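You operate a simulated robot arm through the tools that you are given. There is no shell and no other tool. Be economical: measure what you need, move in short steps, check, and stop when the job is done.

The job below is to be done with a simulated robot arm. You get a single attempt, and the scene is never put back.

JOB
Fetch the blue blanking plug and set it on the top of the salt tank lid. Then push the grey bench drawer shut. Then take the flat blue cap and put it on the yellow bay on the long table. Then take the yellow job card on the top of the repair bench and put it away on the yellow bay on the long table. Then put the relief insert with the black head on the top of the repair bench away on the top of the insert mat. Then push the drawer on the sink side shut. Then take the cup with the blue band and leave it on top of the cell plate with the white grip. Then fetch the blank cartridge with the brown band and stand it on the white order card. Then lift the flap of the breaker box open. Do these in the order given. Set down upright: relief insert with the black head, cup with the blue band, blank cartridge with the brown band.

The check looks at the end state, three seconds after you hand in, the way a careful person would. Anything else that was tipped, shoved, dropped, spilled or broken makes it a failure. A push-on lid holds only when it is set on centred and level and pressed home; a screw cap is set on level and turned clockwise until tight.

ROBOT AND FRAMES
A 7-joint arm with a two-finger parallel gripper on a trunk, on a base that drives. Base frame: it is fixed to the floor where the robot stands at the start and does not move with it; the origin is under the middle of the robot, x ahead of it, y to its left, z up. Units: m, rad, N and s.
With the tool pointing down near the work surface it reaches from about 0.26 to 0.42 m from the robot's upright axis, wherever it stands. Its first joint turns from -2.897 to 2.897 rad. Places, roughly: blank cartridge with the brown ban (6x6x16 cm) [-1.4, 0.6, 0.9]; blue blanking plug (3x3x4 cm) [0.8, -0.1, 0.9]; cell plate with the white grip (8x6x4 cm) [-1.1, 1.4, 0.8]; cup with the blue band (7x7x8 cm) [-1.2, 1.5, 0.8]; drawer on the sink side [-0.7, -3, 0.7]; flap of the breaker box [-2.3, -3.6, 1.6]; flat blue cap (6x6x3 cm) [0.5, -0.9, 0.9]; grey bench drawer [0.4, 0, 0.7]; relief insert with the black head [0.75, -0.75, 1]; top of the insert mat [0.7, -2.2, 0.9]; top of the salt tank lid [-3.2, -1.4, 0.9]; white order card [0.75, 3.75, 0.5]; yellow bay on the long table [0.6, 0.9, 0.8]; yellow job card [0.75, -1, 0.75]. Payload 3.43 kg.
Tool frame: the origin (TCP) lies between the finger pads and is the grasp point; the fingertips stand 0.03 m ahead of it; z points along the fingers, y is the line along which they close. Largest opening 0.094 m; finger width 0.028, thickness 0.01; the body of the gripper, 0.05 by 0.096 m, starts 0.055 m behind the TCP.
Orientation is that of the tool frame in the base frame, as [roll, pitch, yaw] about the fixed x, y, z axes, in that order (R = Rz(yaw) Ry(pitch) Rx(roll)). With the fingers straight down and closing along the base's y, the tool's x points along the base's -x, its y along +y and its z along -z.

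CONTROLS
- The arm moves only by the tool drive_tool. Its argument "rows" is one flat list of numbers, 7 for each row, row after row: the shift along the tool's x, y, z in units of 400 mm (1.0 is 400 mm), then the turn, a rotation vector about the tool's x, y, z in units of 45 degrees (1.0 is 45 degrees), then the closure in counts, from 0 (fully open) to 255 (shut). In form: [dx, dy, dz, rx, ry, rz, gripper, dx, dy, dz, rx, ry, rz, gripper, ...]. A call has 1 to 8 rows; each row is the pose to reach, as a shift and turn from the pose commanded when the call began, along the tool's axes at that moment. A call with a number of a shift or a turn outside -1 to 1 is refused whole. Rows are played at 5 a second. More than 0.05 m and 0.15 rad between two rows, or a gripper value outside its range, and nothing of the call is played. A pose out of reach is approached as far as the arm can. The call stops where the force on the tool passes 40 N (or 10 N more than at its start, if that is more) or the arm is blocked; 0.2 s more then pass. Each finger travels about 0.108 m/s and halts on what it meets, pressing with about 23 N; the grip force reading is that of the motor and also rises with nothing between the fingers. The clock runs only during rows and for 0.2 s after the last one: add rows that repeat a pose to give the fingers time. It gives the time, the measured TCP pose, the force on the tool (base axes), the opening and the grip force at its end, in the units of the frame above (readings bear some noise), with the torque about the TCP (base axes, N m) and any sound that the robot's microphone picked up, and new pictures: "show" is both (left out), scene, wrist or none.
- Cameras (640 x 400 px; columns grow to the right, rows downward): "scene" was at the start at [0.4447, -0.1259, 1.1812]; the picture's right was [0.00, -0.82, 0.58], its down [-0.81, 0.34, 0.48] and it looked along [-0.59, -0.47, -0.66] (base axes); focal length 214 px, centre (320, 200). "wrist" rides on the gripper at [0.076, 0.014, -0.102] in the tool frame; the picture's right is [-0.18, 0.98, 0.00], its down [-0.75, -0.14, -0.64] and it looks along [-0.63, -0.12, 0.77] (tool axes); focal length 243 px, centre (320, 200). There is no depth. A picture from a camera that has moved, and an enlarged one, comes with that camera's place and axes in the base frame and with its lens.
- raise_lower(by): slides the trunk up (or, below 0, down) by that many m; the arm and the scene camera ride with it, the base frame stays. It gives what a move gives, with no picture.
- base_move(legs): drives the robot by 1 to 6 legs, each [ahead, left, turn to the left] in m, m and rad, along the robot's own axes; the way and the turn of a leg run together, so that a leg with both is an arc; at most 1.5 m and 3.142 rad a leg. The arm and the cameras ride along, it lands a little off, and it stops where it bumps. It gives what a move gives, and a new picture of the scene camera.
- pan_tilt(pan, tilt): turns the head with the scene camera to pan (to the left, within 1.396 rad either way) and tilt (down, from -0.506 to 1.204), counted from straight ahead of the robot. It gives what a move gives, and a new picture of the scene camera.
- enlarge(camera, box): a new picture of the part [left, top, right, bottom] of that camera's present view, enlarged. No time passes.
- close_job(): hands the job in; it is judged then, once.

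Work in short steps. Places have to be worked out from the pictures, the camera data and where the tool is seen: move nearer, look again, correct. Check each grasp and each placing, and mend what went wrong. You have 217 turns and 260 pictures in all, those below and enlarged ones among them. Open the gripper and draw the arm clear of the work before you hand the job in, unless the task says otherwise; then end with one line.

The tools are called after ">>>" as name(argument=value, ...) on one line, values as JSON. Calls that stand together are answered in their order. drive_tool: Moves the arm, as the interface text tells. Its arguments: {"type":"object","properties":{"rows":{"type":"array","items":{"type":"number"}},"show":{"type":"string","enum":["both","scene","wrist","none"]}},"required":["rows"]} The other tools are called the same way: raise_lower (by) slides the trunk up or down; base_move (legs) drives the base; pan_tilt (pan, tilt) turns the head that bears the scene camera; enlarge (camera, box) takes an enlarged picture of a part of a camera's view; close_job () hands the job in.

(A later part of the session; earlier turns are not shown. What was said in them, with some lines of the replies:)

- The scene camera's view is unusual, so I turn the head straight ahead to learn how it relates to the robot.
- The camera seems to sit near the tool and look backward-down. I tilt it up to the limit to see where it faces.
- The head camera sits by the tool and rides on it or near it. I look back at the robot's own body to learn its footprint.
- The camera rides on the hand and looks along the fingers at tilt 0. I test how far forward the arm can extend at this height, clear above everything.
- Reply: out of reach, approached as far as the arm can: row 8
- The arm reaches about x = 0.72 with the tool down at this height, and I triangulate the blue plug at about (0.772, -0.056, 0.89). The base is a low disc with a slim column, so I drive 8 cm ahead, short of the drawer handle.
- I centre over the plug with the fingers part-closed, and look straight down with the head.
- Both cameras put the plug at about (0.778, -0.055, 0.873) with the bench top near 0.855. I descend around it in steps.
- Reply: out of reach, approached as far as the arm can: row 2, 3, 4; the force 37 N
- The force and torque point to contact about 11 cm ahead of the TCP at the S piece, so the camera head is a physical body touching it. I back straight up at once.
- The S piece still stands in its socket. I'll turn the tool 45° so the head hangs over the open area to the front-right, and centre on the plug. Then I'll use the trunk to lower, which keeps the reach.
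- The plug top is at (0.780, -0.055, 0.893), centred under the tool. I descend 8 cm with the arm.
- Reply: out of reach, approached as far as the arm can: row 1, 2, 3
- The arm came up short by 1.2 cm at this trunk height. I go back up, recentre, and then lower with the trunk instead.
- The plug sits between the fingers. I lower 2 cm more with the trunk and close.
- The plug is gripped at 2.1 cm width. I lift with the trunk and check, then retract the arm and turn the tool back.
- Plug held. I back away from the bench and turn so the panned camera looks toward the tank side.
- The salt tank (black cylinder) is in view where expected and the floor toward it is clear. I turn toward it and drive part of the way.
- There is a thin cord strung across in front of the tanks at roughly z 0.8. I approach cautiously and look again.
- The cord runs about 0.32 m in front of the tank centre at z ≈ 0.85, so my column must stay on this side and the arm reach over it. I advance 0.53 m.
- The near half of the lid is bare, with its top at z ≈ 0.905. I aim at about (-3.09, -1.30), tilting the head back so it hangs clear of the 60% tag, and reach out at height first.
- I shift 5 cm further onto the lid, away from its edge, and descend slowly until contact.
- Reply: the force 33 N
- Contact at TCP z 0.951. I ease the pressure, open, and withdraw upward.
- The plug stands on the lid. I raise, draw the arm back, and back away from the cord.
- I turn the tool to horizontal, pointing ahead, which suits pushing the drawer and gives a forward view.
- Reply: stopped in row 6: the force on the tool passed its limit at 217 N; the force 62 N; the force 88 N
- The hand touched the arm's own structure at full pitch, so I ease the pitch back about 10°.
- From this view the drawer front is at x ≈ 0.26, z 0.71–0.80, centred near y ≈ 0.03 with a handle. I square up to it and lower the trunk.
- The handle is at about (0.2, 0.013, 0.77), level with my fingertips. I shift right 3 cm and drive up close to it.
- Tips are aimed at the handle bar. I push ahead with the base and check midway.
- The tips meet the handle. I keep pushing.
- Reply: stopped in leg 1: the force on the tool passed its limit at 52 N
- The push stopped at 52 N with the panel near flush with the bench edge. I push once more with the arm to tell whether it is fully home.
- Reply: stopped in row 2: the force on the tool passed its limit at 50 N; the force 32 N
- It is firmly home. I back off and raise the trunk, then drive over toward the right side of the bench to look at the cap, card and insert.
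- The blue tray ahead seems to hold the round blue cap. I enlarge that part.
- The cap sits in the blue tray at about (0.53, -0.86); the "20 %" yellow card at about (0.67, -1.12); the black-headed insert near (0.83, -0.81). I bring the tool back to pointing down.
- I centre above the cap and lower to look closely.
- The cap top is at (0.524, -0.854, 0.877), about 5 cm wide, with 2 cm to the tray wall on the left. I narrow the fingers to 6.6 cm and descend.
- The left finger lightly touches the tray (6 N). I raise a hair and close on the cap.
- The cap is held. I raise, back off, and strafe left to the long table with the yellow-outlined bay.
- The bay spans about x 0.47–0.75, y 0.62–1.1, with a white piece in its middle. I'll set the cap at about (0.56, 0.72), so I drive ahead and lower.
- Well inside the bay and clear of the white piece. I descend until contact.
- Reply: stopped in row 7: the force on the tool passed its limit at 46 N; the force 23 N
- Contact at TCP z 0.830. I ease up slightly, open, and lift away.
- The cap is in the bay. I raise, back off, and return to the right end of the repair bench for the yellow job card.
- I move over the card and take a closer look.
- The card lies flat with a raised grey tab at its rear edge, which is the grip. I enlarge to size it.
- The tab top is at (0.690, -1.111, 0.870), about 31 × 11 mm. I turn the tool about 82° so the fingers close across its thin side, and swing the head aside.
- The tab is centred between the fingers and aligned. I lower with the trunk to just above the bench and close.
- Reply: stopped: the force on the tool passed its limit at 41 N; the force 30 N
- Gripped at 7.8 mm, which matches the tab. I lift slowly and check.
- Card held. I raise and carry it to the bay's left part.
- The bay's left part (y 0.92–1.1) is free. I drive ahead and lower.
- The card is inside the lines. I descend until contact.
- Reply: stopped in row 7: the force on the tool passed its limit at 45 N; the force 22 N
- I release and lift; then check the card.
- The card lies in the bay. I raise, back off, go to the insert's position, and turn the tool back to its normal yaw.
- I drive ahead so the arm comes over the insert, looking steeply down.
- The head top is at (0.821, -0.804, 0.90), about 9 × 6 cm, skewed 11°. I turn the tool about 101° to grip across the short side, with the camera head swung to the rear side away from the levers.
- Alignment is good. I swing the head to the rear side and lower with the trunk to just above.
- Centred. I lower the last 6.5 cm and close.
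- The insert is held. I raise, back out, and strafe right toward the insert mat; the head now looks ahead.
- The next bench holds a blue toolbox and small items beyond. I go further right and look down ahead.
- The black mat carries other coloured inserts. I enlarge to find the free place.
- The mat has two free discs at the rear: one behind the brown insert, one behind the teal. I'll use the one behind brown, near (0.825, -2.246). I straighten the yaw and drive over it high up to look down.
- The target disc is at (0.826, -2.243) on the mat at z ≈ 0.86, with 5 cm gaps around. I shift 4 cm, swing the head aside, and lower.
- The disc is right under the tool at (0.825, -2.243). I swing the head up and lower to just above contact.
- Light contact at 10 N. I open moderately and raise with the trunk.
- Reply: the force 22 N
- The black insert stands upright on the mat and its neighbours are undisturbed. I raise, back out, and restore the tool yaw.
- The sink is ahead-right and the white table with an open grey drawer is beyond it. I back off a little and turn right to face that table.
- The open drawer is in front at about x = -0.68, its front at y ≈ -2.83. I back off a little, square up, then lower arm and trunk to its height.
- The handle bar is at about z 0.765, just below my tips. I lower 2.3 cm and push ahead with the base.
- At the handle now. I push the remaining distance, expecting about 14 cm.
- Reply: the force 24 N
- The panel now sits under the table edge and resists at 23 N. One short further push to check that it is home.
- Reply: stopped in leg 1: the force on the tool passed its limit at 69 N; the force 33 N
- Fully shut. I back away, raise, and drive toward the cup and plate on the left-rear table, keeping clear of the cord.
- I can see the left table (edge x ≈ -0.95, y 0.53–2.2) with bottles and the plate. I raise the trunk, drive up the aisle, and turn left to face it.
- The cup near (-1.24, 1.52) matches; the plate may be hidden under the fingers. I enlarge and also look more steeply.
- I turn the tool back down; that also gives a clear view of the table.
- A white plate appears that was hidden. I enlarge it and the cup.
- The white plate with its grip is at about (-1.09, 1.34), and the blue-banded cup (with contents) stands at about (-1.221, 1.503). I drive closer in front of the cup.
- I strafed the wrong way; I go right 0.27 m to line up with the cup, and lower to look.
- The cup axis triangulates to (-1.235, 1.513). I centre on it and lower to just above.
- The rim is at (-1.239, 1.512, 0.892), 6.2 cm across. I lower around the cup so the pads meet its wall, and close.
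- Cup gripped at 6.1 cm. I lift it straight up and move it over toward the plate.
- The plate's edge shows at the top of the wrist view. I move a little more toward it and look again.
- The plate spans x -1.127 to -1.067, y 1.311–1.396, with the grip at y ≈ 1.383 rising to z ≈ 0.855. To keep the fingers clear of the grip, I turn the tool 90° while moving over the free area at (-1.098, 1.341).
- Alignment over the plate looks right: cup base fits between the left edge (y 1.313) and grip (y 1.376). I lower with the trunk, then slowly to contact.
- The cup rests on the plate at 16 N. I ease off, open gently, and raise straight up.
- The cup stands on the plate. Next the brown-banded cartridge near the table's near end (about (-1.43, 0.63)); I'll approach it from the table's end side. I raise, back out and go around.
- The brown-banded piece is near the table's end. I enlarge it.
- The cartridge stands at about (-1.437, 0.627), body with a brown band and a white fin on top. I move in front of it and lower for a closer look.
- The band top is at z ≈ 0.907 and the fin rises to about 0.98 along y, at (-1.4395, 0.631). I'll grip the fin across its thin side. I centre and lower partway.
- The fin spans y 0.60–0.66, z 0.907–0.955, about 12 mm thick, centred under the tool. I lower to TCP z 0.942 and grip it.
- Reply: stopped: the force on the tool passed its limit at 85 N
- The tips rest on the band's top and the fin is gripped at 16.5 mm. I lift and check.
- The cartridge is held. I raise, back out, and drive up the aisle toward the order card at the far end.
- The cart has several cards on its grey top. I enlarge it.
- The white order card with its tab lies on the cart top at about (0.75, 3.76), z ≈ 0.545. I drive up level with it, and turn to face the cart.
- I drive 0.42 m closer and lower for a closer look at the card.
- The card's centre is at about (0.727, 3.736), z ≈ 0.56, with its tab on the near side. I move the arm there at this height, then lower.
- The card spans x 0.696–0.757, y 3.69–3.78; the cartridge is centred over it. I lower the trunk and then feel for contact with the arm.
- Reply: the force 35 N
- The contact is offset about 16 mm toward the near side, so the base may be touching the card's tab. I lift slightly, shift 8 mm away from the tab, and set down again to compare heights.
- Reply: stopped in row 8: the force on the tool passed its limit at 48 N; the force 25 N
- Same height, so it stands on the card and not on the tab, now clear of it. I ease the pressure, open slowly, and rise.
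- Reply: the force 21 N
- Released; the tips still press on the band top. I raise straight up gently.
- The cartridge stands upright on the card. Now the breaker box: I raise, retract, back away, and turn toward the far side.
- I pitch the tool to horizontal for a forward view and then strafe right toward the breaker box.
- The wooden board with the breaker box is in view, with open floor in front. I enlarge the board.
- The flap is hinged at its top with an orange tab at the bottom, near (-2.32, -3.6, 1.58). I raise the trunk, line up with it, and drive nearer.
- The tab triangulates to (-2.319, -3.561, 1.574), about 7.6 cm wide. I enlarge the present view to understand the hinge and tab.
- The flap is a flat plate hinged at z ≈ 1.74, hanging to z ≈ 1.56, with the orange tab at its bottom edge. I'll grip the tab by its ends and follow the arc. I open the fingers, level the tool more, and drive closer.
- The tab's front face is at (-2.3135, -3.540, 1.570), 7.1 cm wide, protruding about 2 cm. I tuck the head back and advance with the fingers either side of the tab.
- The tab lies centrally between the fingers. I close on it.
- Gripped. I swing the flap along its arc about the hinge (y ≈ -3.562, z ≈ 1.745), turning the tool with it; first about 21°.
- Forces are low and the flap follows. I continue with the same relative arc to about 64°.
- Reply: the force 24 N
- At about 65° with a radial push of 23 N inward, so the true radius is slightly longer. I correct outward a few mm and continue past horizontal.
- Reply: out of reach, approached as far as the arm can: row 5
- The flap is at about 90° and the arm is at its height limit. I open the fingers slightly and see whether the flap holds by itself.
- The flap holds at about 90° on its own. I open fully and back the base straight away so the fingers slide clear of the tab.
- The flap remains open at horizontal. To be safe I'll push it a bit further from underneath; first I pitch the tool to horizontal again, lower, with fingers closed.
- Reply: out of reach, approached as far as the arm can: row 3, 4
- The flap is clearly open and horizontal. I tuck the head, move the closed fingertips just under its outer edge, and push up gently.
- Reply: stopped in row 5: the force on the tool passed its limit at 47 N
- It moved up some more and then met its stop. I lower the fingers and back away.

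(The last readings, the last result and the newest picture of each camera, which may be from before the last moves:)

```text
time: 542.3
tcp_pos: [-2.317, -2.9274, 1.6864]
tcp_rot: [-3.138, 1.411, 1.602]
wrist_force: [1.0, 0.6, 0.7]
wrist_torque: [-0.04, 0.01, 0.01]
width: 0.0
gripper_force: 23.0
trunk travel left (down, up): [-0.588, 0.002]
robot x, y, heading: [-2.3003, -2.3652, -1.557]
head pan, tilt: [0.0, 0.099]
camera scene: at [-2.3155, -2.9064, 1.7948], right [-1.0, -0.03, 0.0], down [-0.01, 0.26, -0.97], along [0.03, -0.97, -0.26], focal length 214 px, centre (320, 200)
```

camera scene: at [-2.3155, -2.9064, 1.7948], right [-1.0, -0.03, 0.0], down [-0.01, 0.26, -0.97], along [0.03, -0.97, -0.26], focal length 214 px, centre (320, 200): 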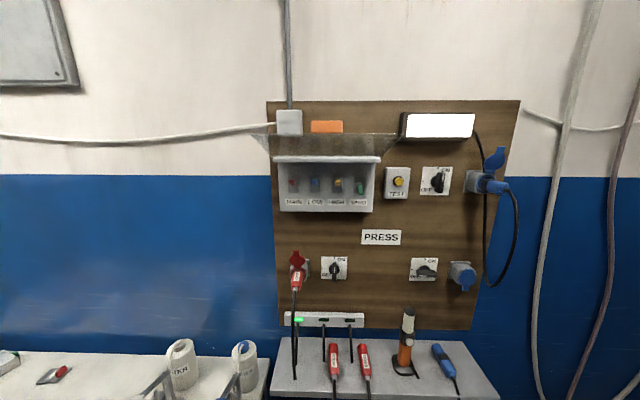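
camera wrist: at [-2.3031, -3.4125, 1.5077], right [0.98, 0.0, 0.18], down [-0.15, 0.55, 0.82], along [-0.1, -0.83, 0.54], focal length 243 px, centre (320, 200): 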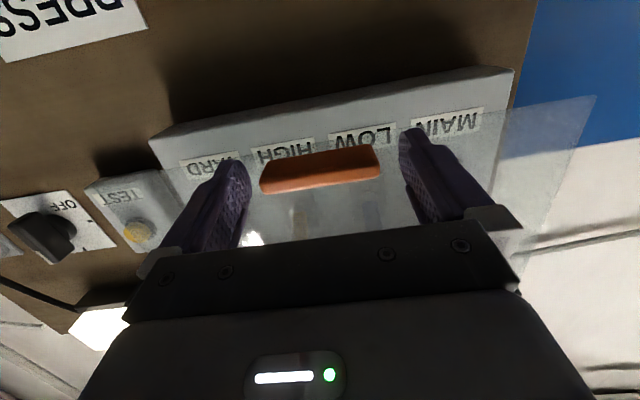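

The flap stays open past horizontal. I open the gripper and draw further back, then hand in.

>>> drive_tool(rows=[0, 0, 0, 0, 0, 0, 100, 0, 0, 0, 0, 0, 0, 0, 0, 0, 0, 0, 0, 0, 0], show="none")

>>> base_move(legs=[[-0.3, 0, 0]])

```text
time: 543.1
tcp_pos: [-2.316, -2.9284, 1.6877]
tcp_rot: [-3.141, 1.412, 1.602]
wrist_force: [0.7, -0.3, 0.7]
wrist_torque: [-0.02, 0.0, 0.02]
width: 0.0941
gripper_force: 0.1
trunk travel left (down, up): [-0.588, 0.002]
robot x, y, heading: [-2.3007, -2.3653, -1.556]
head pan, tilt: [0.0, 0.099]
```

```text
time: 545.2
tcp_pos: [-2.3219, -2.6229, 1.6881]
tcp_rot: [-3.139, 1.411, 1.6]
wrist_force: [-0.2, 0.2, 0.6]
wrist_torque: [0.0, 0.01, 0.0]
width: 0.0939
gripper_force: 0.0
trunk travel left (down, up): [-0.588, 0.002]
robot x, y, heading: [-2.3069, -2.0631, -1.56]
head pan, tilt: [0.0, 0.099]
camera scene: at [-2.3215, -2.6009, 1.7951], right [-1.0, -0.03, 0.0], down [-0.01, 0.26, -0.97], along [0.03, -0.97, -0.26], focal length 214 px, centre (320, 200)
```

scene: 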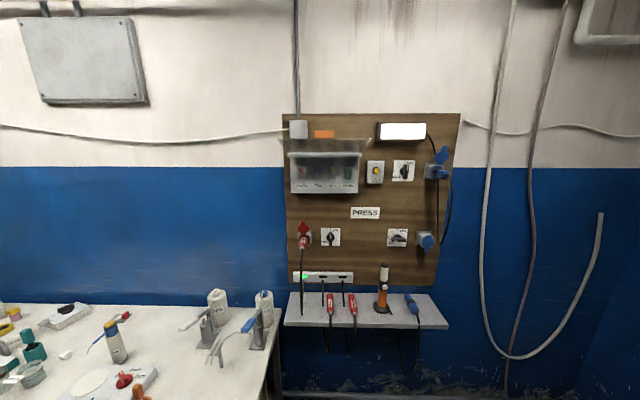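

I check the flap once more enlarged before handing in.

>>> enlarge(camera="scene", box=[270, 110, 400, 210])

```text
4.00 times, centred on (335, 160) of scene
camera zoom: at [-2.3215, -2.6009, 1.7951], right [-1.0, -0.03, 0.0], down [-0.01, 0.26, -0.97], along [0.03, -0.97, -0.26], focal length 858 px, centre (260, 360)
```

zoom: 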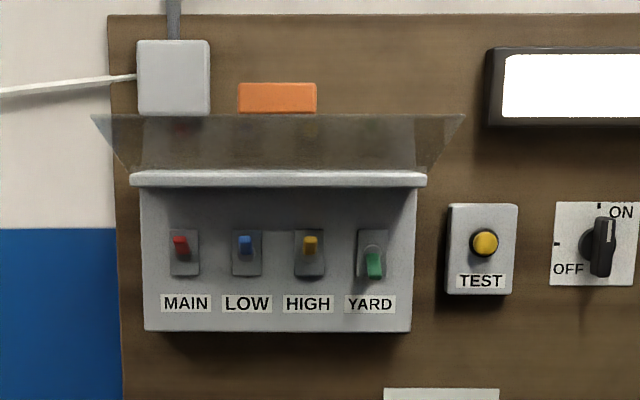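

The flap stands open above the box and the breakers are uncovered. I hand in the job.

>>> close_job()

```text
The job is handed in.
```

All nine tasks were done in the order given, and I checked each one on camera before handing in. While reaching for the plug, the camera head pressed briefly on the S piece in its socket (37 N); it stayed upright.
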